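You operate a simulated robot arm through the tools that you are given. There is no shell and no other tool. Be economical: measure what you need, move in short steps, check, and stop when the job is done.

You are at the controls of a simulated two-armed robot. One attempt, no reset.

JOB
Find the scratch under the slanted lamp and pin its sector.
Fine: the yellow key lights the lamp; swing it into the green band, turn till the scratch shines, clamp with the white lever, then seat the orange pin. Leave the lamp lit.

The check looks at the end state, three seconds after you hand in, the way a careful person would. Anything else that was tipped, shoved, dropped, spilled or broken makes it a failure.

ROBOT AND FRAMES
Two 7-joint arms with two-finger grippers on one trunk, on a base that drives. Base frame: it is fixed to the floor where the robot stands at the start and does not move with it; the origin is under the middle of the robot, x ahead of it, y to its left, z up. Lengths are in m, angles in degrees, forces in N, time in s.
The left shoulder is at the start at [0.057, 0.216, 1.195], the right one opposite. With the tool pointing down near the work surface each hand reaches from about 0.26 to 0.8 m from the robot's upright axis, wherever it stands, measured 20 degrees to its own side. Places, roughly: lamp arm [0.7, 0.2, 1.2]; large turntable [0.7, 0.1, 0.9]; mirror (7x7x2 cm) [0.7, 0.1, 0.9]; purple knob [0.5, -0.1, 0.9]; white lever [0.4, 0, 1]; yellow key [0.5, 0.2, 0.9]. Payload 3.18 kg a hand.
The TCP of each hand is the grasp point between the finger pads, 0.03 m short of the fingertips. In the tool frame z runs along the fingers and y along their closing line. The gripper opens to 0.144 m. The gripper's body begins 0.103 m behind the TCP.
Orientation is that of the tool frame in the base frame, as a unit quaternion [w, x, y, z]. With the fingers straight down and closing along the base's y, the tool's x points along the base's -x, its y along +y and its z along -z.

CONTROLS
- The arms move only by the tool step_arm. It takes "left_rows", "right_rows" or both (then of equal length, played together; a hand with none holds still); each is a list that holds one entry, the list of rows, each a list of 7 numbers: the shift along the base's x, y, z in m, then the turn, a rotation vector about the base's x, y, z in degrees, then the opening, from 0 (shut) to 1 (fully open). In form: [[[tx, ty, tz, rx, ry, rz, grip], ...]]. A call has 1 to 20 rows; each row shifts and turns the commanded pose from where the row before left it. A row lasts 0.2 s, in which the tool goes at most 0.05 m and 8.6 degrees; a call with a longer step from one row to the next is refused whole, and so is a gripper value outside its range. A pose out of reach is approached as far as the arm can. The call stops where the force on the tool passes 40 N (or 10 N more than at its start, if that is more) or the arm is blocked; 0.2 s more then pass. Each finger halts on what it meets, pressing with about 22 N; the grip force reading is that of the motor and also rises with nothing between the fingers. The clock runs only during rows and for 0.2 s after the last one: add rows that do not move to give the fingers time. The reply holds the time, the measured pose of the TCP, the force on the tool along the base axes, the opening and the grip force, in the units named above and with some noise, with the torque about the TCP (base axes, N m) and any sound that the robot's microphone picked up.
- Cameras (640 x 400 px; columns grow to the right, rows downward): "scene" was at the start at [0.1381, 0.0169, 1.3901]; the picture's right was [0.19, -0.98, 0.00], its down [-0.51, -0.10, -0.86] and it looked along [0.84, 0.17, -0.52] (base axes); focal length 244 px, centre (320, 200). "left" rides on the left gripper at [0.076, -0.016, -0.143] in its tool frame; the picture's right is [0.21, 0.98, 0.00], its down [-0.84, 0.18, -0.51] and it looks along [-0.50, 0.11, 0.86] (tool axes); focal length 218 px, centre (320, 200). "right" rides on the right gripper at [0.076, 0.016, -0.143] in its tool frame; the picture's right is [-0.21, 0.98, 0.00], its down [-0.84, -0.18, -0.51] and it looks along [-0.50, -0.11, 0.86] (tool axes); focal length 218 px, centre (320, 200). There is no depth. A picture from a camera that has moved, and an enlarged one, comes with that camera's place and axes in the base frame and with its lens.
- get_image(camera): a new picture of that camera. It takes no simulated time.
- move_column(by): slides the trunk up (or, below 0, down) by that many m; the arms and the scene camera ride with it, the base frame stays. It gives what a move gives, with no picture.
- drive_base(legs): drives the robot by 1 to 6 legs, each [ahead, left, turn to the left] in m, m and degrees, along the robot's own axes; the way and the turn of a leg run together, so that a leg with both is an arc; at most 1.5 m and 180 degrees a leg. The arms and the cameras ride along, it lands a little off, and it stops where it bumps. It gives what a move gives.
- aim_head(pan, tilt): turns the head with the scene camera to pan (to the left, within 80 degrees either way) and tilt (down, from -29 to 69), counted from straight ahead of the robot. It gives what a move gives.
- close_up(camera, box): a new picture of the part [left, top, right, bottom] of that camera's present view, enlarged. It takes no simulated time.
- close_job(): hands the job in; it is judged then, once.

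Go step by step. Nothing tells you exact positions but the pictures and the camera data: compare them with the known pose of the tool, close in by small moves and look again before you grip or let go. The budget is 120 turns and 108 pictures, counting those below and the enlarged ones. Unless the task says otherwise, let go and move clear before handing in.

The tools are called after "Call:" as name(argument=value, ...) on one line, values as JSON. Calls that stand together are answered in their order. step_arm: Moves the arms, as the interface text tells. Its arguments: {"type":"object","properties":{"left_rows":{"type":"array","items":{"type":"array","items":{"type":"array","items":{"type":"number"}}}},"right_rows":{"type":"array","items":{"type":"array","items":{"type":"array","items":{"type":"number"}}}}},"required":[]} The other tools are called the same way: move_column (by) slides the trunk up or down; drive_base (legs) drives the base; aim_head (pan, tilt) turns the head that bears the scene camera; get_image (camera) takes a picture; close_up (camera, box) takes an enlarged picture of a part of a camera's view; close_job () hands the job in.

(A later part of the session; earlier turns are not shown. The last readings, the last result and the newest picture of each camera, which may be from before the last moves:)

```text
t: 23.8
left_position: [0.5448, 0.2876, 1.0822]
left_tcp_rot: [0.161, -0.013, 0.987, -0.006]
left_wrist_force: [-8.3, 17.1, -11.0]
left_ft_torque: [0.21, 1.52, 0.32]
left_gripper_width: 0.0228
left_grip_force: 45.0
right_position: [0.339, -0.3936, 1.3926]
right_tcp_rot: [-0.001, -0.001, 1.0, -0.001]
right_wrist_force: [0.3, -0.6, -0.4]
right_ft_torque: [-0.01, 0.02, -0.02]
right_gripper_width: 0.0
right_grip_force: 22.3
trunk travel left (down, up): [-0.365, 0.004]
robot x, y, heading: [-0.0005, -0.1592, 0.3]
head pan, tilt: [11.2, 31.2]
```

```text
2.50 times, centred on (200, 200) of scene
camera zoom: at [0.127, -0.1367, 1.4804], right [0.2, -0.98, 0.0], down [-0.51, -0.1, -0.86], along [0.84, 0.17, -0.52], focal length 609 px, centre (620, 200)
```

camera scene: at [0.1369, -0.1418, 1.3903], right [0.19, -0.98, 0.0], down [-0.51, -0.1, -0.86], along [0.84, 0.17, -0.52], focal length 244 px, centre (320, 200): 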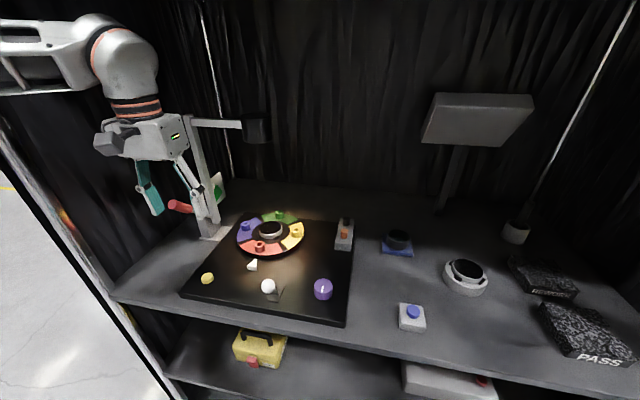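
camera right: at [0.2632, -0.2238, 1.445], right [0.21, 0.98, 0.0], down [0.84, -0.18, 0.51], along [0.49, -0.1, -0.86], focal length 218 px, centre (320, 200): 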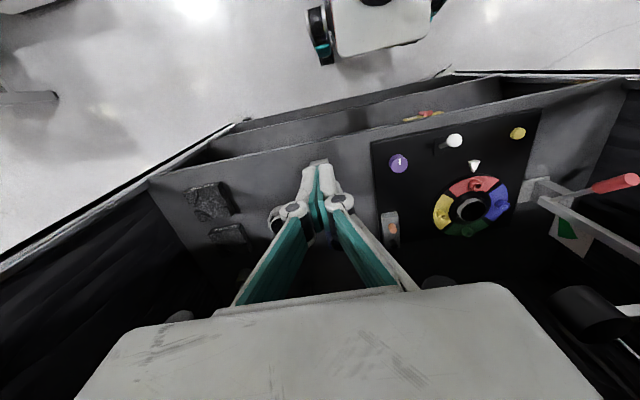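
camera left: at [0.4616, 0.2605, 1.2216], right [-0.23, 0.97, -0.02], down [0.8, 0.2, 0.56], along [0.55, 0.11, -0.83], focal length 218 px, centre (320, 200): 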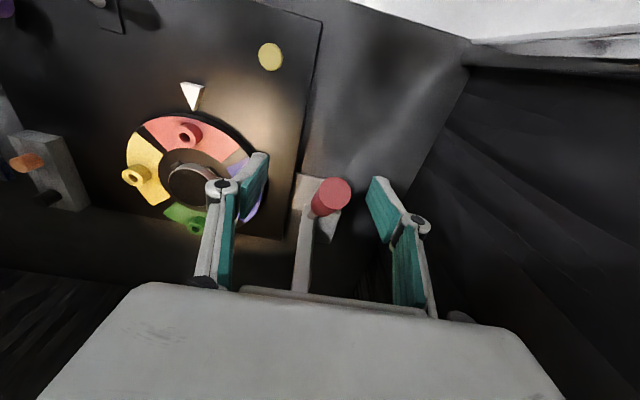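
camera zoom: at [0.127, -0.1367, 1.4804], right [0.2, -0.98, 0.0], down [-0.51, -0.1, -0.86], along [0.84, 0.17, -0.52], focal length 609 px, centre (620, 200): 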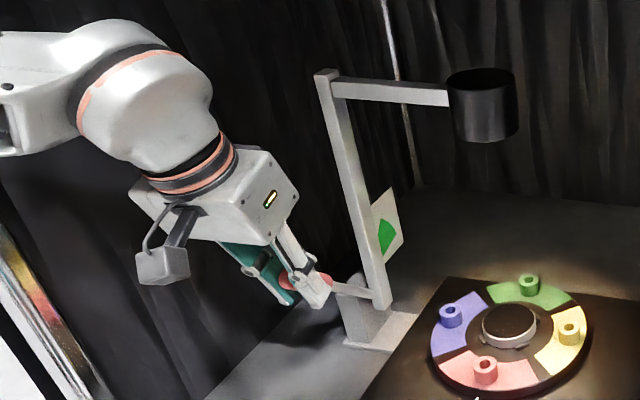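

The tilt worked without moving the lamp. Now the arc, first part again.

Call:
step_arm(left_rows=[[[0, 0, 0, 0, -6, 0, 0.08], [0.007, 0.0, 0.0056, 0, 0, 0, 0.08], [0.0071, 0.0, 0.0052, 0, 0, 0, 0.08], [0.0077, 0, 0.0045, 0, 0, 0, 0.08], [0.0077, 0, 0.0042, 0, 0, 0, 0.08], [0, 0, 0, 0, 0, 0, 0.08]]])

Call:
close_up(camera="scene", box=[100, 120, 300, 280])

```text
t: 25.2
left_position: [0.5746, 0.2876, 1.1031]
left_tcp_rot: [0.215, -0.012, 0.977, -0.006]
left_wrist_force: [-9.4, 17.5, -2.3]
left_ft_torque: [0.58, 0.95, 0.58]
left_gripper_width: 0.0224
left_grip_force: 44.5
right_position: [0.3374, -0.3927, 1.3926]
right_tcp_rot: [-0.001, -0.002, 1.0, -0.001]
right_wrist_force: [0.2, 0.6, 1.2]
right_ft_torque: [-0.03, -0.03, 0.0]
right_gripper_width: 0.0
right_grip_force: 21.9
trunk travel left (down, up): [-0.365, 0.004]
robot x, y, heading: [-0.0016, -0.155, 0.2]
head pan, tilt: [11.2, 31.2]
```

```text
2.50 times, centred on (200, 200) of scene
camera zoom: at [0.1261, -0.137, 1.4805], right [0.2, -0.98, 0.0], down [-0.51, -0.1, -0.86], along [0.84, 0.17, -0.52], focal length 609 px, centre (620, 200)
```

zoom: 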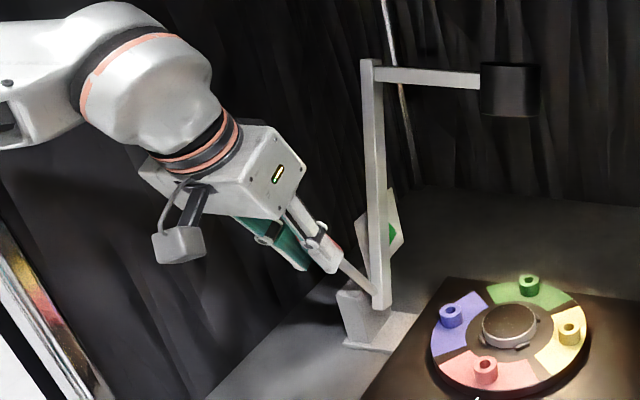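

Call:
step_arm(left_rows=[[[0.0082, 0, 0.0035, 0, 0, 0, 0.08], [0.0083, 0, 0.003, 0, 0, 0, 0.08], [0.0086, 0, 0.0024, 0, 0, 0, 0.08], [0.0086, 0, 0.0018, 0, 0, 0, 0.08], [0.0088, 0, 0.0012, 0, 0, 0, 0.08], [0.0089, 0, 0.0005, 0, 0, 0, 0.08], [0, 0, 0, 0, 0, 0, 0.08]]])

Call:
close_up(camera="scene", box=[100, 100, 350, 280])

```text
t: 26.8
left_position: [0.6276, 0.2857, 1.1162]
left_tcp_rot: [0.215, -0.01, 0.976, -0.006]
left_wrist_force: [-0.2, 0.3, 0.2]
left_ft_torque: [0.05, 0.01, -0.02]
left_gripper_width: 0.0115
left_grip_force: 0.2
right_position: [0.3376, -0.3963, 1.3915]
right_tcp_rot: [-0.001, 0.0, 1.0, 0.0]
right_wrist_force: [-0.1, -1.0, 0.3]
right_ft_torque: [0.0, 0.0, 0.02]
right_gripper_width: 0.0
right_grip_force: 21.9
trunk travel left (down, up): [-0.365, 0.004]
robot x, y, heading: [-0.0031, -0.1584, 0.1]
head pan, tilt: [11.2, 31.2]
```

```text
2.22 times, centred on (225, 190) of scene
camera zoom: at [0.1271, -0.1395, 1.4804], right [0.2, -0.98, 0.0], down [-0.51, -0.1, -0.86], along [0.84, 0.17, -0.52], focal length 541 px, centre (531, 222)
```

zoom: 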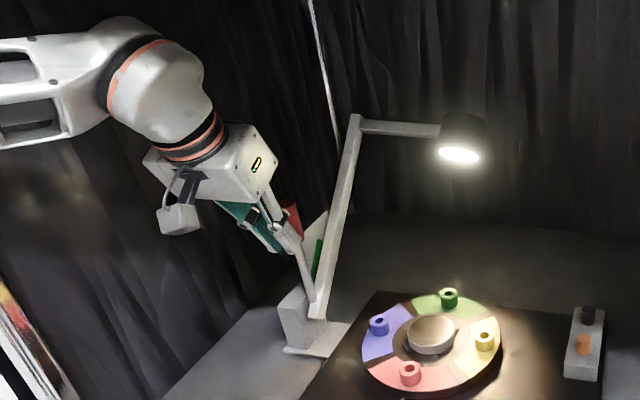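

The lamp leans about 42 degrees now, but my grip slid down off the red part onto the thin rod. I look closely before going on.

Call:
get_image(camera="left")

Call:
close_up(camera="scene", box=[180, 160, 280, 270])

Call:
close_up(camera="right", box=[450, 120, 640, 300])

```text
67 pictures are left
camera left: at [0.4987, 0.2676, 1.2134], right [-0.21, 0.97, -0.1], down [0.55, 0.2, 0.81], along [0.81, 0.11, -0.58], focal length 218 px, centre (320, 200)
```

left: 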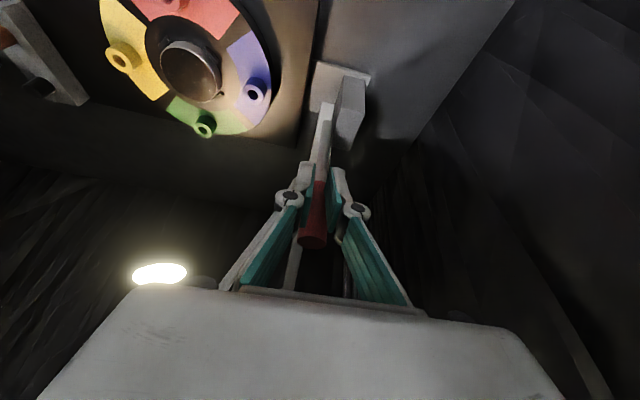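

```text
3.64 times, centred on (230, 215) of scene
camera zoom: at [0.1271, -0.1395, 1.4804], right [0.2, -0.98, 0.0], down [-0.51, -0.1, -0.86], along [0.84, 0.17, -0.52], focal length 886 px, centre (647, 146)
```

zoom: 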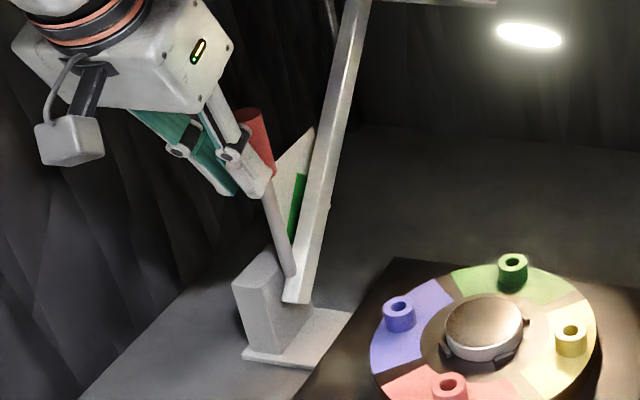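

```text
2.22 times, centred on (545, 210) of right
camera zoom: at [0.2623, -0.3795, 1.5351], right [0.21, 0.98, 0.0], down [0.84, -0.18, 0.51], along [0.49, -0.11, -0.86], focal length 485 px, centre (-180, 178)
```

zoom: 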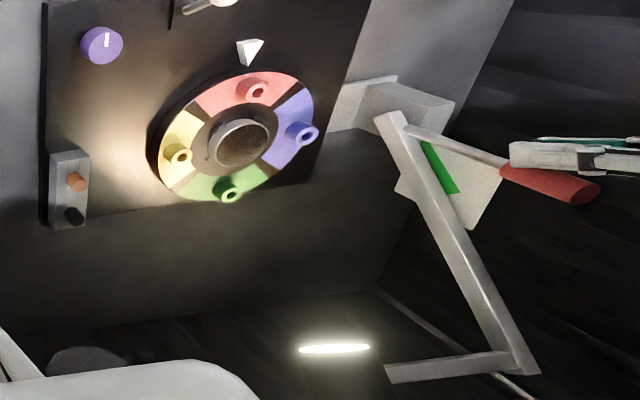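

The handle now stands nearly upright at x≈0.662 (pivot is nearer x 0.66 than I assumed), ahead of my fingers. I open, move forward to straddle it, and look.

Call:
step_arm(left_rows=[[[0, 0, 0.01, 0, 0, 0, 0.25], [0, 0, 0, 0, 0, 0, 0.4], [0.015, 0, 0, 0, 0, 0, 0.4], [0.015, 0, 0, 0, 0, 0, 0.4], [0.004, 0, 0, 0, 0, 0, 0.4], [0, 0, 0, 0, 0, 0, 0.4]]])

Call:
get_image(camera="left")

Call:
close_up(camera="scene", box=[180, 160, 280, 270])

```text
t: 28.2
left_position: [0.6595, 0.2845, 1.1249]
left_tcp_rot: [0.214, -0.01, 0.977, -0.006]
left_wrist_force: [0.3, 0.4, 0.0]
left_ft_torque: [-0.02, 0.0, -0.01]
left_gripper_width: 0.0578
left_grip_force: 0.0
right_position: [0.3384, -0.3951, 1.3944]
right_tcp_rot: [-0.001, -0.001, 1.0, 0.001]
right_wrist_force: [0.1, 0.0, 0.8]
right_ft_torque: [0.02, 0.02, 0.02]
right_gripper_width: 0.0004
right_grip_force: 22.0
trunk travel left (down, up): [-0.365, 0.004]
robot x, y, heading: [0.004, -0.157, 0.1]
head pan, tilt: [11.2, 31.2]
```

```text
64 pictures are left
camera left: at [0.5322, 0.267, 1.2235], right [-0.21, 0.97, -0.1], down [0.55, 0.2, 0.81], along [0.81, 0.11, -0.58], focal length 218 px, centre (320, 200)
```

left: 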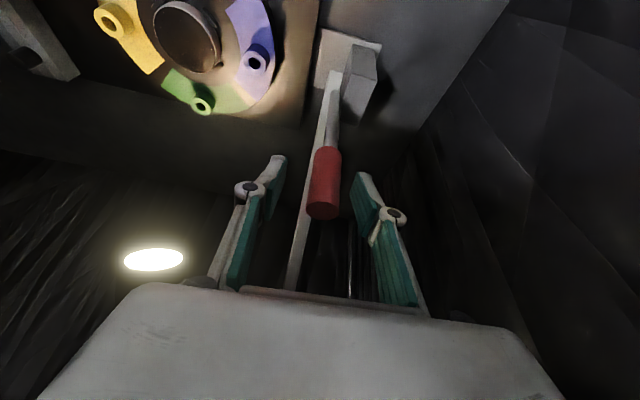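

```text
3.64 times, centred on (230, 215) of scene
camera zoom: at [0.1272, -0.1397, 1.4804], right [0.2, -0.98, 0.0], down [-0.51, -0.1, -0.86], along [0.84, 0.17, -0.52], focal length 886 px, centre (647, 146)
```

zoom: 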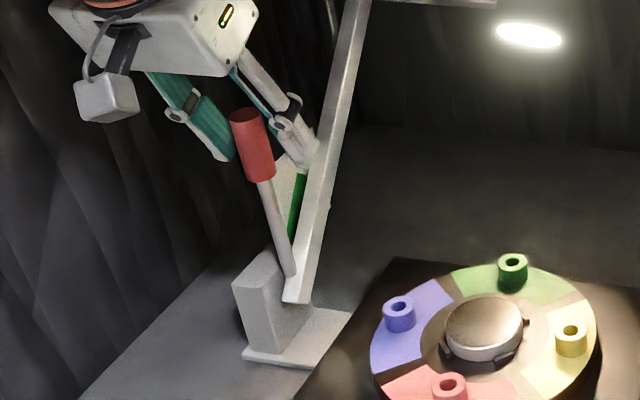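

Well straddled now. I grip firmly and swing about 12 degrees further along the corrected arc.

Call:
step_arm(left_rows=[[[0, 0.0025, 0, 0, 0, 0, 0.2], [0, 0, 0, 0, 0, 0, 0.05], [0, 0, 0, 0, 0, 0, 0], [0, 0, 0, 0, 0, 0, 0], [0.0098, 0, -0.0003, 0, 0, 0, 0], [0.0097, 0, -0.001, 0, 0, 0, 0], [0.0096, 0, -0.0017, 0, 0, 0, 0], [0, 0, 0, 0, 0, 0, 0]]])

Call:
close_up(camera="scene", box=[150, 120, 310, 270])

Call:
close_up(camera="right", box=[450, 120, 640, 300])

```text
t: 30.0
left_position: [0.6847, 0.2883, 1.124]
left_tcp_rot: [0.214, -0.011, 0.977, -0.006]
left_wrist_force: [-10.4, 2.3, -9.6]
left_ft_torque: [0.82, 1.17, -0.03]
left_gripper_width: 0.0229
left_grip_force: 44.7
right_position: [0.333, -0.3963, 1.3945]
right_tcp_rot: [0.0, -0.002, 1.0, 0.001]
right_wrist_force: [0.6, 0.3, 0.1]
right_ft_torque: [0.02, 0.0, 0.02]
right_gripper_width: 0.0002
right_grip_force: 22.0
trunk travel left (down, up): [-0.365, 0.004]
robot x, y, heading: [-0.0021, -0.1571, 0.1]
head pan, tilt: [11.2, 31.2]
```

```text
2.67 times, centred on (230, 195) of scene
camera zoom: at [0.1214, -0.1401, 1.4809], right [0.2, -0.98, 0.0], down [-0.5, -0.1, -0.86], along [0.84, 0.17, -0.51], focal length 650 px, centre (560, 213)
```

zoom: 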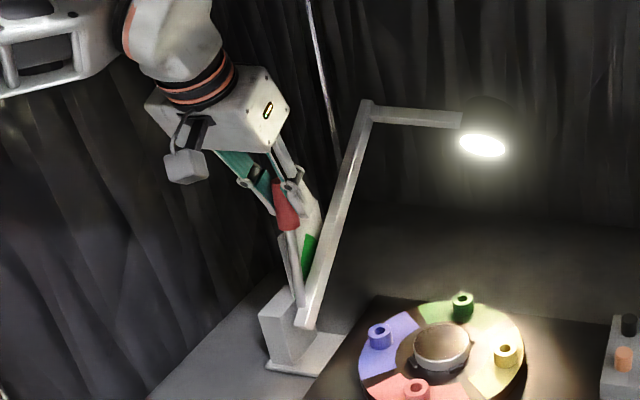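

```text
2.22 times, centred on (545, 210) of right
camera zoom: at [0.2567, -0.3799, 1.536], right [0.21, 0.98, 0.0], down [0.84, -0.18, 0.51], along [0.5, -0.1, -0.86], focal length 485 px, centre (-180, 178)
```

zoom: 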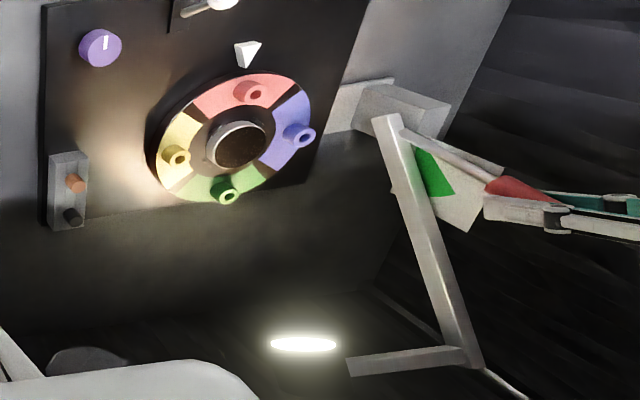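

The post now leans about 51 degrees; the band spans about 42 to 69, so I add roughly 5 degrees.

Call:
step_arm(left_rows=[[[0.006, 0, -0.0016, 0, 0, 0, 0], [0.006, 0, -0.002, 0, 0, 0, 0], [0, 0, 0, 0, 0, 0, 0]]])

Call:
close_up(camera="scene", box=[150, 120, 310, 270])

Call:
close_up(camera="right", box=[450, 120, 640, 300])

```text
t: 30.8
left_position: [0.6976, 0.2883, 1.1227]
left_tcp_rot: [0.216, -0.012, 0.976, -0.005]
left_wrist_force: [-8.0, 15.4, -2.6]
left_ft_torque: [0.86, 0.97, -0.13]
left_gripper_width: 0.0227
left_grip_force: 44.6
right_position: [0.3322, -0.3974, 1.3946]
right_tcp_rot: [0.001, -0.001, 1.0, 0.002]
right_wrist_force: [-0.3, -0.1, -0.1]
right_ft_torque: [-0.02, 0.02, 0.0]
right_gripper_width: 0.0001
right_grip_force: 21.8
trunk travel left (down, up): [-0.365, 0.004]
robot x, y, heading: [-0.0036, -0.1554, 0.3]
head pan, tilt: [11.2, 31.2]
```

```text
2.67 times, centred on (230, 195) of scene
camera zoom: at [0.1205, -0.141, 1.481], right [0.2, -0.98, 0.0], down [-0.5, -0.1, -0.86], along [0.84, 0.17, -0.51], focal length 650 px, centre (560, 213)
```

zoom: 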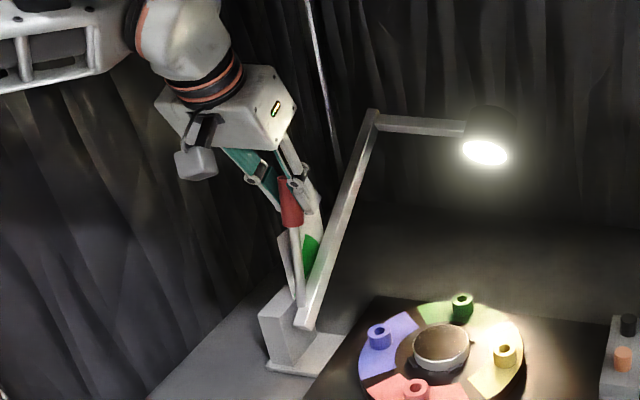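

```text
2.22 times, centred on (545, 210) of right
camera zoom: at [0.2556, -0.381, 1.536], right [0.21, 0.98, 0.0], down [0.84, -0.18, 0.51], along [0.5, -0.1, -0.86], focal length 485 px, centre (-180, 178)
```

zoom: 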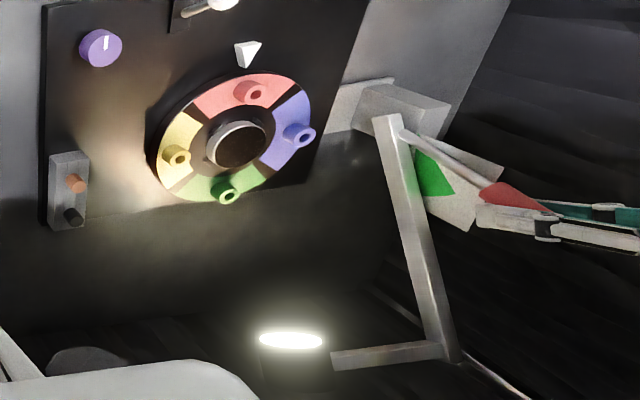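

The post leans about 56 degrees, mid-band. I release, back out along the fingers and check that it stays.

Call:
step_arm(left_rows=[[[0, 0, 0, 0, 0, 0, 0.15], [0, 0, 0, 0, 0, 0, 0.4], [0, 0, 0, 0, 0, 0, 0.4], [-0.01, 0, 0.021, 0, 0, 0, 0.4], [-0.015, 0, 0.032, 0, 0, 0, 0.4], [-0.015, 0, 0.032, 0, 0, 0, 0.4], [-0.04, 0, 0.02, 0, 5, 0, 0.4], [-0.04, -0.02, 0.0, 0, 5, 0, 0.4], [-0.04, -0.02, 0.0, 0, 5, 0, 0.4], [-0.04, -0.02, 0, 0, 5, 0, 0.4], [-0.04, 0, 0, 0, 5, 0, 0.2], [0, 0, 0, 0, 0, 0, 0]]])

Call:
get_image(camera="scene")

Call:
close_up(camera="right", box=[340, 80, 640, 300])

```text
t: 33.4
left_position: [0.5021, 0.2269, 1.2032]
left_tcp_rot: [0.041, -0.011, 0.999, -0.004]
left_wrist_force: [-0.8, -0.3, 0.5]
left_ft_torque: [0.02, 0.01, -0.02]
left_gripper_width: 0.0001
left_grip_force: 22.1
left hand out of reach, approached as far as the arm can: row 7
right_position: [0.3406, -0.3969, 1.3922]
right_tcp_rot: [-0.001, 0.0, 1.0, 0.0]
right_wrist_force: [0.2, 0.2, 0.2]
right_ft_torque: [0.02, 0.03, -0.03]
right_gripper_width: 0.0
right_grip_force: 21.8
trunk travel left (down, up): [-0.365, 0.004]
robot x, y, heading: [0.0019, -0.1565, -0.1]
head pan, tilt: [11.2, 31.2]
```

```text
58 pictures are left
camera scene: at [0.128, -0.14, 1.4804], right [0.2, -0.98, 0.0], down [-0.51, -0.1, -0.86], along [0.84, 0.17, -0.52], focal length 244 px, centre (320, 200)
```

scene: 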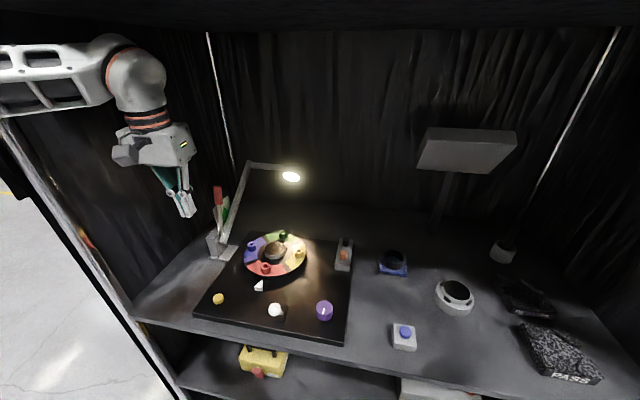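

```text
1.82 times, centred on (490, 190) of right
camera zoom: at [0.2633, -0.38, 1.5349], right [0.21, 0.98, 0.0], down [0.84, -0.18, 0.51], along [0.49, -0.1, -0.86], focal length 397 px, centre (11, 218)
```

zoom: 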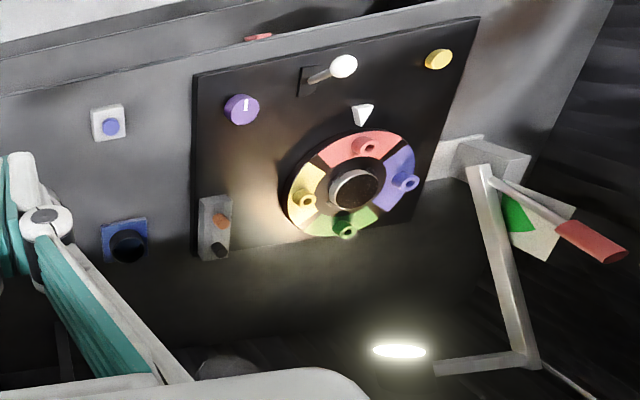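

The lamp stays in the band and lit. Now I inspect the mirror disc, purple knob and lever up close.

Call:
close_up(camera="scene", box=[230, 220, 320, 285])

Call:
close_up(camera="scene", box=[200, 260, 380, 350])

```text
6.15 times, centred on (275, 252) of scene
camera zoom: at [0.128, -0.14, 1.4804], right [0.2, -0.98, 0.0], down [-0.51, -0.1, -0.86], along [0.84, 0.17, -0.52], focal length 1499 px, centre (597, -123)
```

zoom: 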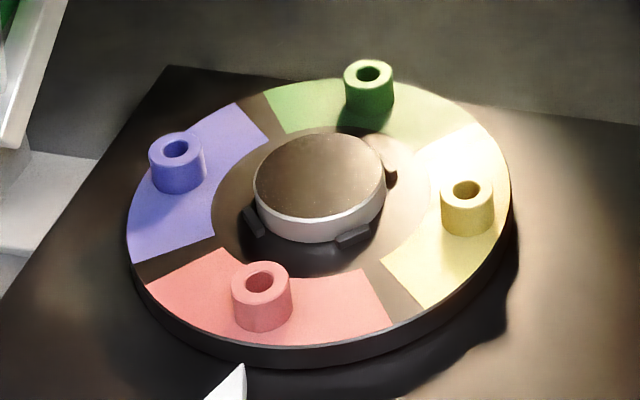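

```text
3.56 times, centred on (290, 305) of scene
camera zoom: at [0.128, -0.14, 1.4804], right [0.2, -0.98, 0.0], down [-0.51, -0.1, -0.86], along [0.84, 0.17, -0.52], focal length 866 px, centre (427, -173)
```

zoom: 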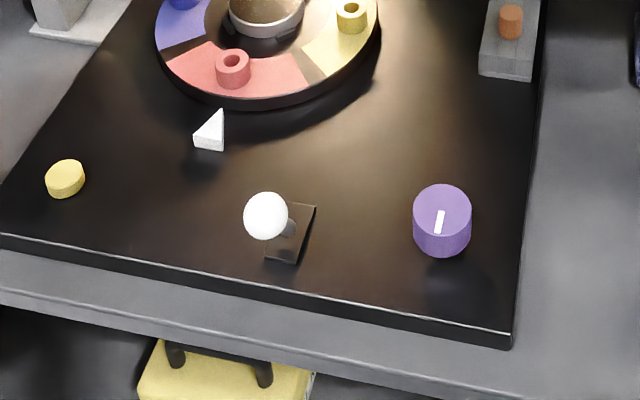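

I'll use the right hand for the purple knob, near [0.475,-0.079,0.975], and stow the left hand back.

Call:
step_arm(left_rows=[[[-0.04, 0, 0.01, 0, 0, 0, 0], [-0.04, 0, 0.01, 0, 0, 0, 0], [-0.04, 0, 0.01, 0, 0, 0, 0], [-0.03, 0, 0.01, 0, 0, 0, 0], [0, 0, 0, 0, 0, 0, 0], [0, 0, 0, 0, 0, 0, 0], [0, 0, 0, 0, 0, 0, 0], [0, 0, 0, 0, 0, 0, 0], [0, 0, 0, 0, 0, 0, 0], [0, 0, 0, 0, 0, 0, 0], [0, 0, 0, 0, 0, 0, 0]]], right_rows=[[[0.01, 0.035, -0.025, 0, 0, 0, 0.5], [0.01, 0.035, -0.025, 0, 0, 0, 0.5], [0.01, 0.035, -0.025, 0, 0, 0, 0.5], [0.01, 0.035, -0.025, 0, 0, 0, 0.5], [0.01, 0.035, -0.025, 0, 0, 0, 0.5], [0.01, 0.035, -0.025, 0, 0, 0, 0.5], [0.015, 0.035, -0.025, 0, 0, 0, 0.5], [0.015, 0.035, -0.025, 0, 0, 0, 0.5], [0.02, 0.02, -0.03, 0, 0, 0, 0.5], [0.025, 0.018, -0.03, 0, 0, 0, 0.5], [0, 0, 0, 0, 0, 0, 0.5]]])

Call:
get_image(camera="right")

Call:
get_image(camera="scene")

```text
t: 35.8
left_position: [0.3526, 0.2271, 1.2422]
left_tcp_rot: [0.042, -0.013, 0.999, -0.004]
left_wrist_force: [-0.3, 0.4, -0.5]
left_ft_torque: [0.03, -0.01, -0.01]
left_gripper_width: 0.0002
left_grip_force: 21.7
right_position: [0.4736, -0.0784, 1.1323]
right_tcp_rot: [-0.001, 0.0, 1.0, 0.0]
right_wrist_force: [-0.5, -0.4, 0.6]
right_ft_torque: [-0.01, -0.02, 0.03]
right_gripper_width: 0.072
right_grip_force: 0.2
trunk travel left (down, up): [-0.365, 0.004]
robot x, y, heading: [-0.0004, -0.1572, 0.0]
head pan, tilt: [11.2, 31.2]
```

```text
54 pictures are left
camera right: at [0.3967, -0.062, 1.2753], right [0.21, 0.98, 0.0], down [0.84, -0.18, 0.51], along [0.49, -0.11, -0.86], focal length 218 px, centre (320, 200)
```

right: 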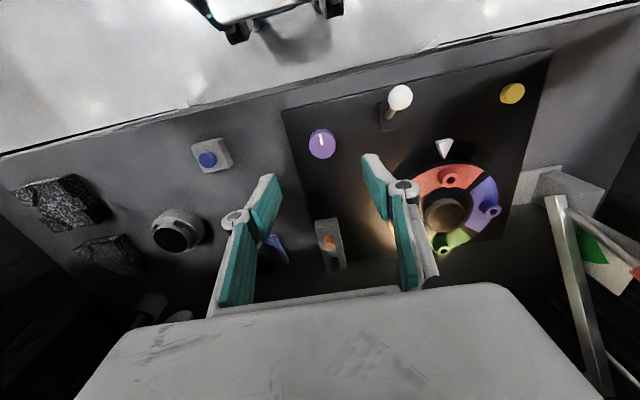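

```text
53 pictures are left
camera scene: at [0.1274, -0.1398, 1.4804], right [0.2, -0.98, 0.0], down [-0.51, -0.1, -0.86], along [0.84, 0.17, -0.52], focal length 244 px, centre (320, 200)
```

scene: 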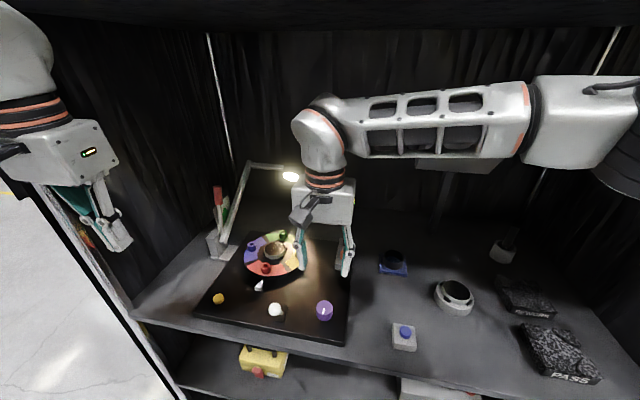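

Knob top is at [0.4805,-0.077,0.96]; I descend around it and grip.

Call:
step_arm(right_rows=[[[0.007, 0.0015, -0.04, 0, 0, 0, 0.5], [0, 0, -0.045, 0, 0, 0, 0.5], [0, 0, -0.045, 0, 0, 0, 0.5], [0, 0, -0.036, 0, 0, 0, 0.5], [0, 0, 0, 0, 0, 0, 0.4], [0, 0, 0, 0, 0, 0, 0.3], [0, 0, 0, 0, 0, 0, 0.2], [0, 0, 0, 0, 0, 0, 0.2]]])

Call:
close_up(camera="scene", box=[220, 220, 400, 350])

```text
t: 37.6
left_position: [0.3522, 0.2251, 1.2411]
left_tcp_rot: [0.042, -0.011, 0.999, -0.004]
left_wrist_force: [0.2, 0.3, -0.3]
left_ft_torque: [0.02, 0.03, 0.01]
left_gripper_width: 0.0
left_grip_force: 22.1
right_position: [0.4819, -0.0784, 0.9662]
right_tcp_rot: [-0.001, 0.0, 1.0, 0.0]
right_wrist_force: [-1.0, -5.7, -2.2]
right_ft_torque: [-0.26, 0.07, -0.09]
right_gripper_width: 0.0392
right_grip_force: 44.8
trunk travel left (down, up): [-0.365, 0.004]
robot x, y, heading: [-0.003, -0.1556, 0.1]
head pan, tilt: [11.2, 31.2]
```

```text
3.08 times, centred on (310, 285) of scene
camera zoom: at [0.1273, -0.1403, 1.4804], right [0.2, -0.98, 0.0], down [-0.51, -0.1, -0.86], along [0.84, 0.17, -0.52], focal length 749 px, centre (351, -62)
```

zoom: 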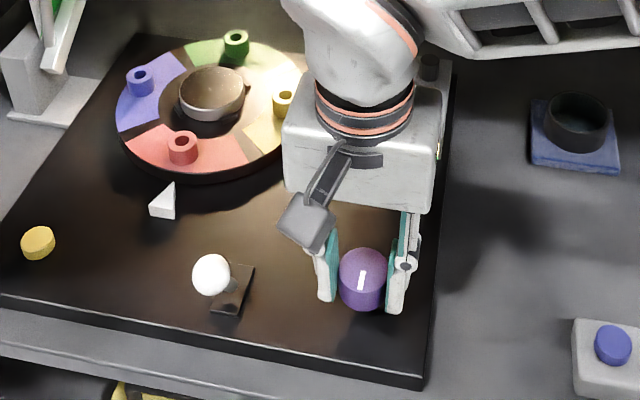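

Knob is gripped cleanly. I turn it about 30 degrees and watch whether the turntable follows.

Call:
step_arm(right_rows=[[[0, 0, 0, 0, 0, 8, 0.2], [0, 0, 0, 0, 0, 8, 0.2], [0, 0, 0, 0, 0, 8, 0.2], [0, 0, 0, 0, 0, 8, 0.2], [0, 0, 0, 0, 0, 0, 0.2]]])

Call:
close_up(camera="scene", box=[220, 220, 400, 350])

```text
t: 38.8
left_position: [0.3539, 0.2231, 1.2438]
left_tcp_rot: [0.041, -0.011, 0.999, -0.002]
left_wrist_force: [-0.5, -0.4, 1.1]
left_ft_torque: [0.0, 0.0, 0.0]
left_gripper_width: 0.0
left_grip_force: 21.8
right_position: [0.4828, -0.0841, 0.9665]
right_tcp_rot: [0.0, -0.274, 0.962, -0.001]
right_wrist_force: [8.0, -36.7, 8.3]
right_ft_torque: [-0.9, -0.51, -0.26]
right_gripper_width: 0.0391
right_grip_force: 45.0
trunk travel left (down, up): [-0.365, 0.004]
robot x, y, heading: [-0.0035, -0.1559, -0.1]
head pan, tilt: [11.2, 31.2]
```

```text
3.08 times, centred on (310, 285) of scene
camera zoom: at [0.1277, -0.1443, 1.4805], right [0.19, -0.98, 0.0], down [-0.51, -0.1, -0.86], along [0.84, 0.17, -0.52], focal length 749 px, centre (351, -62)
```

zoom: 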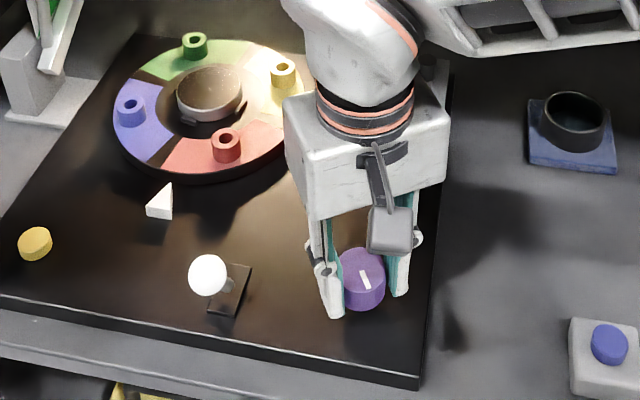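

The knob drives the turntable one-to-one, but the side force shows I hold it about 1 cm off centre in x. I open, recentre and regrip, and zoom on the mirror.

Call:
step_arm(right_rows=[[[0, 0, 0, 0, 0, 0, 0.4], [0, 0, 0, 0, 0, 0, 0.5], [0.01, 0, 0, 0, 0, 0, 0.5], [0, 0, 0, 0, 0, 0, 0.35], [0, 0, 0, 0, 0, 0, 0.2], [0, 0, 0, 0, 0, 0, 0.2], [0, 0, 0, 0, 0, 0, 0.2]]])

Call:
close_up(camera="scene", box=[235, 220, 315, 285])

```text
t: 40.4
left_position: [0.3532, 0.2251, 1.2433]
left_tcp_rot: [0.041, -0.013, 0.999, -0.004]
left_wrist_force: [-0.2, -0.4, -0.6]
left_ft_torque: [0.01, 0.01, 0.01]
left_gripper_width: 0.0002
left_grip_force: 22.4
right_position: [0.4918, -0.078, 0.9672]
right_tcp_rot: [-0.001, -0.276, 0.961, 0.0]
right_wrist_force: [3.1, -5.5, 1.2]
right_ft_torque: [-0.11, -0.23, -0.01]
right_gripper_width: 0.0394
right_grip_force: 45.4
trunk travel left (down, up): [-0.365, 0.004]
robot x, y, heading: [-0.0032, -0.1576, -0.1]
head pan, tilt: [11.2, 31.2]
```

```text
6.15 times, centred on (275, 252) of scene
camera zoom: at [0.1275, -0.1403, 1.4804], right [0.2, -0.98, 0.0], down [-0.51, -0.1, -0.86], along [0.84, 0.17, -0.52], focal length 1499 px, centre (597, -123)
```

zoom: 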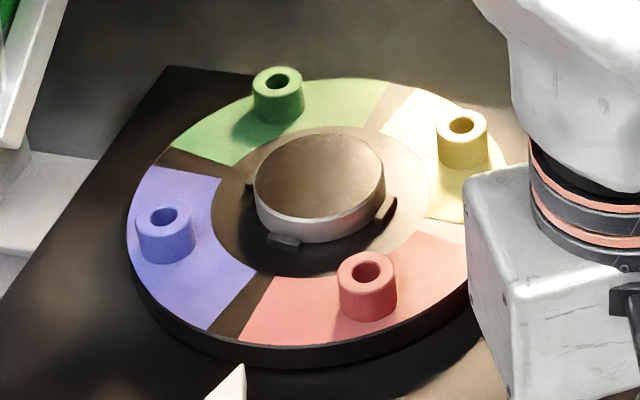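

Call:
step_arm(right_rows=[[[0, 0, 0, 0, 0, 8, 0.2], [0, 0, 0, 0, 0, 8, 0.2], [0, 0, 0, 0, 0, 0, 0.2]]])

Call:
close_up(camera="scene", box=[235, 220, 315, 285])

```text
t: 41.2
left_position: [0.3529, 0.2258, 1.2432]
left_tcp_rot: [0.04, -0.012, 0.999, -0.004]
left_wrist_force: [0.3, 0.1, 0.8]
left_ft_torque: [-0.01, 0.0, 0.04]
left_gripper_width: 0.0
left_grip_force: 22.2
right_position: [0.4903, -0.0776, 0.9667]
right_tcp_rot: [-0.001, -0.408, 0.913, 0.0]
right_wrist_force: [4.3, -7.5, 5.1]
right_ft_torque: [-0.14, -0.16, 0.06]
right_gripper_width: 0.0394
right_grip_force: 45.0
trunk travel left (down, up): [-0.365, 0.004]
robot x, y, heading: [0.0007, -0.1563, -0.1]
head pan, tilt: [11.2, 31.2]
```

```text
6.15 times, centred on (275, 252) of scene
camera zoom: at [0.1273, -0.1405, 1.4805], right [0.2, -0.98, 0.0], down [-0.51, -0.1, -0.86], along [0.84, 0.17, -0.52], focal length 1499 px, centre (597, -123)
```

zoom: 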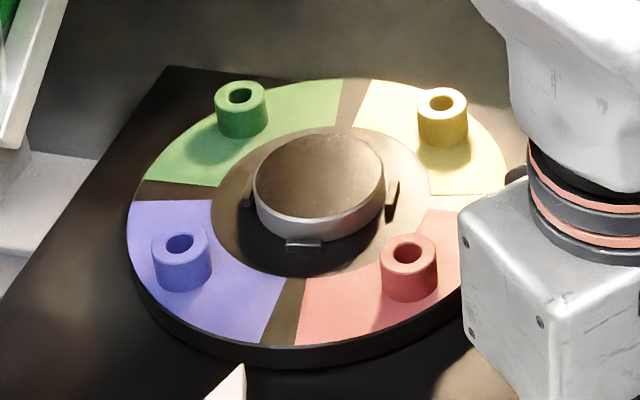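

Call:
step_arm(right_rows=[[[0, 0, 0, 0, 0, 8, 0.2], [0, 0, 0, 0, 0, 8, 0.2], [0, 0, 0, 0, 0, 0, 0.2]]])

Call:
close_up(camera="scene", box=[235, 220, 315, 285])

```text
t: 42.0
left_position: [0.3528, 0.2254, 1.2426]
left_tcp_rot: [0.042, -0.012, 0.999, -0.004]
left_wrist_force: [0.2, 0.7, 0.9]
left_ft_torque: [-0.04, 0.0, 0.03]
left_gripper_width: 0.0001
left_grip_force: 21.9
right_position: [0.4905, -0.077, 0.9665]
right_tcp_rot: [0.0, -0.407, 0.913, -0.001]
right_wrist_force: [4.9, -8.0, 6.6]
right_ft_torque: [-0.4, -0.09, 0.04]
right_gripper_width: 0.0393
right_grip_force: 45.1
right hand out of reach, approached as far as the arm can: row 1, 2
trunk travel left (down, up): [-0.365, 0.004]
robot x, y, heading: [0.0006, -0.1578, 0.0]
head pan, tilt: [11.2, 31.2]
```

```text
6.15 times, centred on (275, 252) of scene
camera zoom: at [0.1274, -0.1406, 1.4805], right [0.2, -0.98, 0.0], down [-0.51, -0.1, -0.86], along [0.84, 0.17, -0.52], focal length 1499 px, centre (597, -123)
```

zoom: 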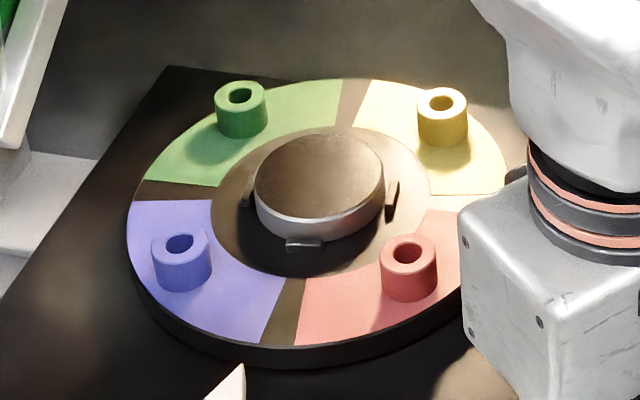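

Wrist limit reached at +48 degrees. I open, unwind the wrist, and regrip for another turn.

Call:
step_arm(right_rows=[[[0, 0, 0, 0, 0, 0, 0.4], [0, 0, 0, 0, 0, 0, 0.55], [0, 0, 0, 0, 0, -8.5, 0.55], [0, 0, 0, 0, 0, -8.5, 0.55], [0, 0, 0, 0, 0, -8.5, 0.55], [0, 0, 0, 0, 0, -8.5, 0.55], [0, 0, 0, 0, 0, -8.5, 0.55], [0, 0, 0, 0, 0, -8.5, 0.55], [0, 0, 0, 0, 0, -8.5, 0.55], [0, 0, 0, 0, 0, -8.5, 0.55], [0, 0, 0, 0, 0, -8.5, 0.55], [0, 0, 0, 0, 0, -8.5, 0.55], [0, 0, 0, 0, 0, -8.5, 0.55], [0, 0, 0, 0, 0, -8.5, 0.55], [0, 0, 0, 0, 0, -8.5, 0.55], [0, 0, 0, 0, 0, -8.5, 0.55], [0, 0, 0, 0, 0, -8.5, 0.55], [0, 0, 0, 0, 0, -8.5, 0.55]]])

```text
t: 45.8
left_position: [0.3524, 0.2263, 1.2422]
left_tcp_rot: [0.042, -0.013, 0.999, -0.004]
left_wrist_force: [1.5, -0.3, 0.2]
left_ft_torque: [0.02, 0.02, 0.02]
left_gripper_width: 0.0001
left_grip_force: 21.5
right_position: [0.4901, -0.0759, 0.9672]
right_tcp_rot: [-0.001, 0.696, 0.718, 0.0]
right_wrist_force: [-0.4, 0.9, 0.0]
right_ft_torque: [0.02, 0.03, -0.03]
right_gripper_width: 0.0794
right_grip_force: 0.0
trunk travel left (down, up): [-0.365, 0.004]
robot x, y, heading: [0.0016, -0.155, -0.1]
head pan, tilt: [11.2, 31.2]
```

Call:
step_arm(right_rows=[[[0.001, -0.001, 0, 0, 0, 0, 0.35], [0, 0, 0, 0, 0, 0, 0.2], [0, 0, 0, 0, 0, 0, 0.2], [0, 0, 0, 0, 0, 0, 0.2], [0, 0, 0, 0, 0, 8, 0.2], [0, 0, 0, 0, 0, 8, 0.2], [0, 0, 0, 0, 0, 0, 0.2]]])

Call:
close_up(camera="scene", box=[235, 220, 315, 285])

```text
t: 47.4
left_position: [0.3526, 0.2271, 1.2416]
left_tcp_rot: [0.041, -0.012, 0.999, -0.004]
left_wrist_force: [0.4, 0.5, -0.1]
left_ft_torque: [0.0, -0.01, 0.01]
left_gripper_width: 0.0
left_grip_force: 21.7
right_position: [0.4899, -0.0774, 0.9659]
right_tcp_rot: [-0.002, 0.586, 0.81, -0.001]
right_wrist_force: [-11.6, 0.0, -3.3]
right_ft_torque: [-0.07, 0.39, -0.01]
right_gripper_width: 0.0386
right_grip_force: 45.0
trunk travel left (down, up): [-0.365, 0.004]
robot x, y, heading: [-0.0005, -0.1546, -0.2]
head pan, tilt: [11.2, 31.2]
```

```text
6.15 times, centred on (275, 252) of scene
camera zoom: at [0.1261, -0.1396, 1.4805], right [0.2, -0.98, 0.0], down [-0.51, -0.1, -0.86], along [0.84, 0.17, -0.52], focal length 1499 px, centre (597, -123)
```

zoom: 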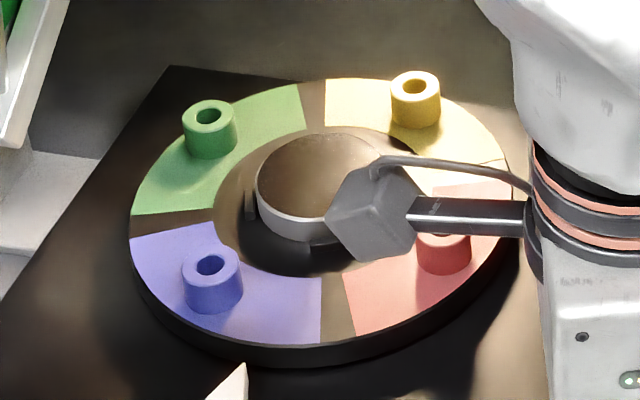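

Call:
step_arm(right_rows=[[[0, 0, 0, 0, 0, 8, 0.2], [0, 0, 0, 0, 0, 8, 0.2], [0, 0, 0, 0, 0, 0, 0.2]]])

Call:
close_up(camera="scene", box=[235, 220, 315, 285])

```text
t: 48.2
left_position: [0.3519, 0.2273, 1.2436]
left_tcp_rot: [0.043, -0.012, 0.999, -0.005]
left_wrist_force: [-0.4, -1.3, 0.2]
left_ft_torque: [0.01, 0.0, 0.01]
left_gripper_width: 0.0
left_grip_force: 21.9
right_position: [0.4888, -0.0769, 0.9666]
right_tcp_rot: [-0.001, 0.468, 0.884, 0.0]
right_wrist_force: [-15.8, -2.2, -8.9]
right_ft_torque: [-0.13, 0.37, -0.01]
right_gripper_width: 0.0385
right_grip_force: 45.1
trunk travel left (down, up): [-0.365, 0.004]
robot x, y, heading: [-0.0015, -0.1603, -0.0]
head pan, tilt: [11.2, 31.2]
```

```text
6.15 times, centred on (275, 252) of scene
camera zoom: at [0.126, -0.1397, 1.4805], right [0.2, -0.98, 0.0], down [-0.51, -0.1, -0.86], along [0.84, 0.17, -0.52], focal length 1499 px, centre (597, -123)
```

zoom: 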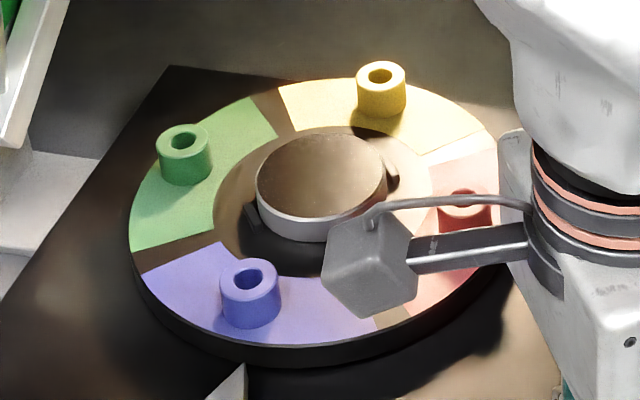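

Call:
step_arm(right_rows=[[[0, 0, 0, 0, 0, 8, 0.2], [0, 0, 0, 0, 0, 8, 0.2], [0, 0, 0, 0, 0, 0, 0.2]]])

Call:
close_up(camera="scene", box=[235, 220, 315, 285])

```text
t: 49.0
left_position: [0.3514, 0.2259, 1.2417]
left_tcp_rot: [0.042, -0.012, 0.999, -0.004]
left_wrist_force: [-0.1, -0.1, -0.4]
left_ft_torque: [0.01, -0.01, 0.0]
left_gripper_width: 0.0
left_grip_force: 21.9
right_position: [0.4888, -0.0784, 0.9664]
right_tcp_rot: [-0.001, 0.341, 0.94, 0.0]
right_wrist_force: [-19.5, -1.5, -8.5]
right_ft_torque: [-0.3, 0.45, 0.0]
right_gripper_width: 0.0388
right_grip_force: 44.9
trunk travel left (down, up): [-0.365, 0.004]
robot x, y, heading: [-0.0028, -0.1536, 0.1]
head pan, tilt: [11.2, 31.2]
```

```text
6.15 times, centred on (275, 252) of scene
camera zoom: at [0.1255, -0.1398, 1.4806], right [0.2, -0.98, 0.0], down [-0.51, -0.1, -0.86], along [0.84, 0.17, -0.52], focal length 1499 px, centre (597, -123)
```

zoom: 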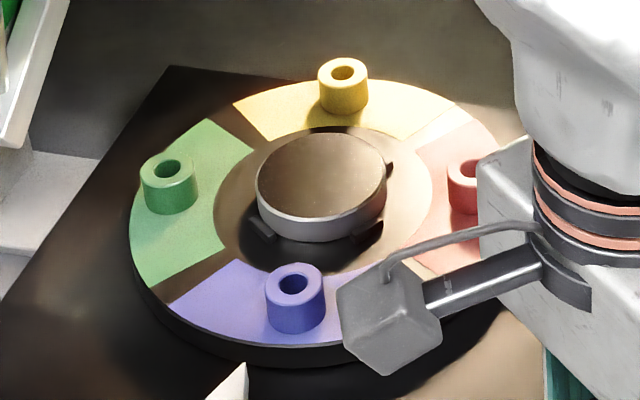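

Call:
step_arm(right_rows=[[[-0.002, 0, 0, 0, 0, 8, 0.2], [0, 0, 0, 0, 0, 8, 0.2], [0, 0, 0, 0, 0, 0, 0.2]]])

Call:
close_up(camera="scene", box=[235, 220, 315, 285])

```text
t: 49.8
left_position: [0.3531, 0.226, 1.2407]
left_tcp_rot: [0.041, -0.012, 0.999, -0.005]
left_wrist_force: [-0.9, 0.1, 0.6]
left_ft_torque: [-0.01, -0.03, 0.02]
left_gripper_width: 0.0001
left_grip_force: 22.0
right_position: [0.4892, -0.0771, 0.967]
right_tcp_rot: [-0.001, 0.206, 0.979, 0.0]
right_wrist_force: [-11.7, -3.6, -12.5]
right_ft_torque: [0.41, 0.67, 0.01]
right_gripper_width: 0.0384
right_grip_force: 45.1
trunk travel left (down, up): [-0.365, 0.004]
robot x, y, heading: [-0.0011, -0.159, -0.0]
head pan, tilt: [11.2, 31.2]
```

```text
6.15 times, centred on (275, 252) of scene
camera zoom: at [0.1268, -0.14, 1.4804], right [0.2, -0.98, 0.0], down [-0.51, -0.1, -0.86], along [0.84, 0.17, -0.52], focal length 1499 px, centre (597, -123)
```

zoom: 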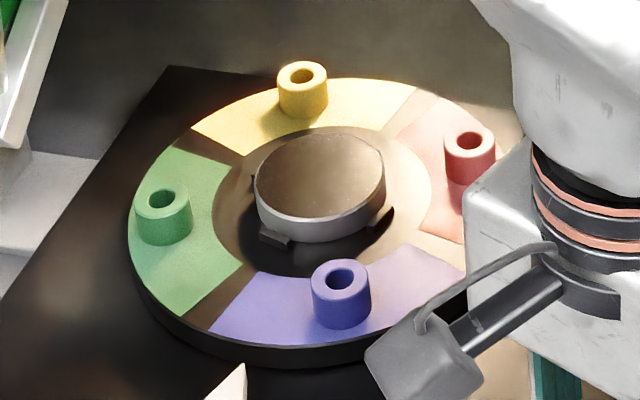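

Call:
step_arm(right_rows=[[[0, 0, 0, 0, 0, 8, 0.2], [0, 0, 0, 0, 0, 8, 0.2], [0, 0, 0, 0, 0, 0, 0.2]]])

Call:
close_up(camera="scene", box=[235, 220, 315, 285])

```text
t: 50.6
left_position: [0.3521, 0.2263, 1.2422]
left_tcp_rot: [0.041, -0.012, 0.999, -0.004]
left_wrist_force: [0.3, 0.8, 0.4]
left_ft_torque: [0.01, -0.03, 0.0]
left_gripper_width: 0.0
left_grip_force: 22.2
right_position: [0.4907, -0.0772, 0.9668]
right_tcp_rot: [0.0, 0.068, 0.998, 0.0]
right_wrist_force: [-11.6, -4.0, -19.3]
right_ft_torque: [-0.26, -0.7, 0.05]
right_gripper_width: 0.0387
right_grip_force: 44.7
trunk travel left (down, up): [-0.365, 0.004]
robot x, y, heading: [0.0002, -0.1556, -0.0]
head pan, tilt: [11.2, 31.2]
```

```text
6.15 times, centred on (275, 252) of scene
camera zoom: at [0.1271, -0.1398, 1.4804], right [0.2, -0.98, 0.0], down [-0.51, -0.1, -0.86], along [0.84, 0.17, -0.52], focal length 1499 px, centre (597, -123)
```

zoom: 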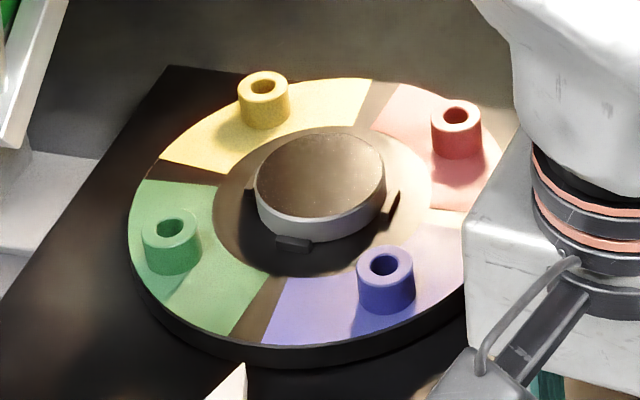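

Call:
step_arm(right_rows=[[[0, 0, 0, 0, 0, 8, 0.2], [0, 0, 0, 0, 0, 8, 0.2], [0, 0, 0, 0, 0, 0, 0.2]]])

Call:
close_up(camera="scene", box=[235, 220, 315, 285])

```text
t: 51.4
left_position: [0.3539, 0.2258, 1.2433]
left_tcp_rot: [0.041, -0.013, 0.999, -0.004]
left_wrist_force: [1.3, 0.5, -0.3]
left_ft_torque: [0.04, -0.01, -0.02]
left_gripper_width: 0.0
left_grip_force: 22.2
right_position: [0.4892, -0.0782, 0.9674]
right_tcp_rot: [-0.002, -0.071, 0.997, 0.0]
right_wrist_force: [-13.9, -7.6, -21.6]
right_ft_torque: [-0.09, -0.1, 0.02]
right_gripper_width: 0.0388
right_grip_force: 44.5
trunk travel left (down, up): [-0.365, 0.004]
robot x, y, heading: [-0.0012, -0.1582, -0.2]
head pan, tilt: [11.2, 31.2]
```

```text
6.15 times, centred on (275, 252) of scene
camera zoom: at [0.127, -0.1403, 1.4804], right [0.2, -0.98, 0.0], down [-0.51, -0.1, -0.86], along [0.84, 0.17, -0.52], focal length 1499 px, centre (597, -123)
```

zoom: 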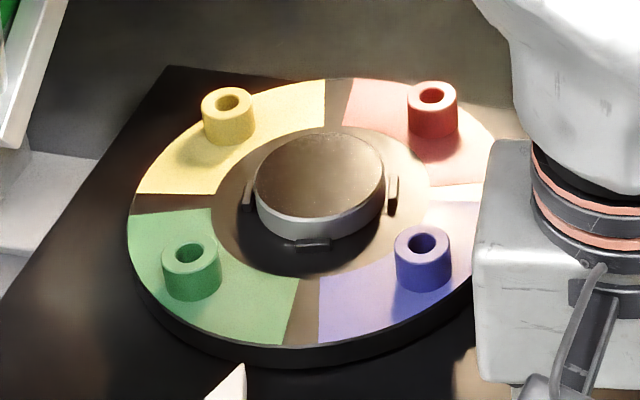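

Call:
step_arm(right_rows=[[[0, 0, -0.001, 0, 0, 8, 0.2], [0, 0, 0, 0, 0, 8, 0.2], [0, 0, 0, 0, 0, 0, 0.2]]])

Call:
close_up(camera="scene", box=[235, 220, 315, 285])

Call:
step_arm(right_rows=[[[0, 0, 0, 0, 0, 8, 0.2], [0, 0, 0, 0, 0, 8, 0.2], [0, 0, 0, 0, 0, 0, 0.2]]])

Call:
close_up(camera="scene", box=[235, 220, 315, 285])

```text
t: 52.2
left_position: [0.3514, 0.2248, 1.2426]
left_tcp_rot: [0.041, -0.011, 0.999, -0.004]
left_wrist_force: [-0.2, -0.3, 0.1]
left_ft_torque: [0.01, -0.01, 0.01]
left_gripper_width: 0.0
left_grip_force: 22.2
right_position: [0.4899, -0.0775, 0.9665]
right_tcp_rot: [-0.002, -0.209, 0.978, 0.0]
right_wrist_force: [-11.6, -10.1, -8.2]
right_ft_torque: [-0.68, 1.38, 0.02]
right_gripper_width: 0.0389
right_grip_force: 44.8
trunk travel left (down, up): [-0.365, 0.004]
robot x, y, heading: [-0.003, -0.1561, -0.1]
head pan, tilt: [11.2, 31.2]
```

```text
6.15 times, centred on (275, 252) of scene
camera zoom: at [0.1267, -0.1408, 1.4805], right [0.2, -0.98, 0.0], down [-0.51, -0.1, -0.86], along [0.84, 0.17, -0.52], focal length 1499 px, centre (597, -123)
```

zoom: 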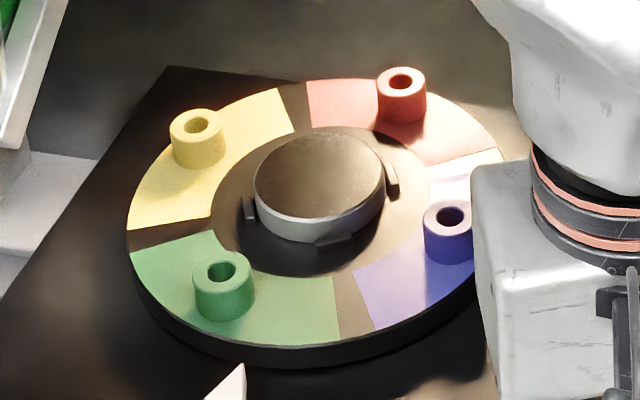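

```text
t: 53.0
left_position: [0.3515, 0.2252, 1.2432]
left_tcp_rot: [0.042, -0.011, 0.999, -0.004]
left_wrist_force: [0.4, 0.7, 0.0]
left_ft_torque: [0.02, -0.03, -0.01]
left_gripper_width: 0.0
left_grip_force: 21.8
right_position: [0.4901, -0.0775, 0.9662]
right_tcp_rot: [-0.001, -0.343, 0.939, 0.0]
right_wrist_force: [-10.4, -14.5, -1.7]
right_ft_torque: [-0.6, 0.75, -0.02]
right_gripper_width: 0.0385
right_grip_force: 44.6
trunk travel left (down, up): [-0.365, 0.004]
robot x, y, heading: [0.0028, -0.1567, 0.2]
head pan, tilt: [11.2, 31.2]
```

```text
6.15 times, centred on (275, 252) of scene
camera zoom: at [0.1261, -0.1413, 1.4806], right [0.2, -0.98, 0.0], down [-0.51, -0.1, -0.86], along [0.84, 0.17, -0.52], focal length 1499 px, centre (597, -123)
```

zoom: 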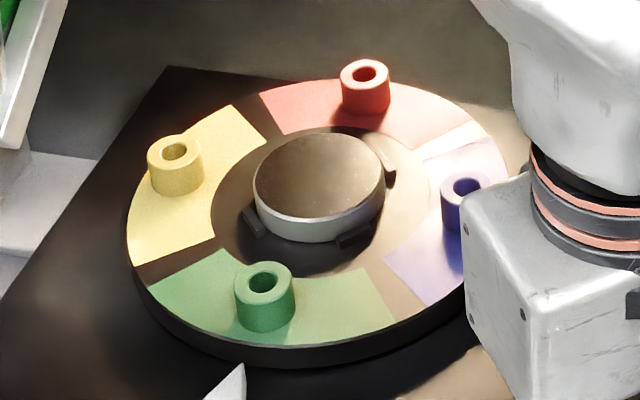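

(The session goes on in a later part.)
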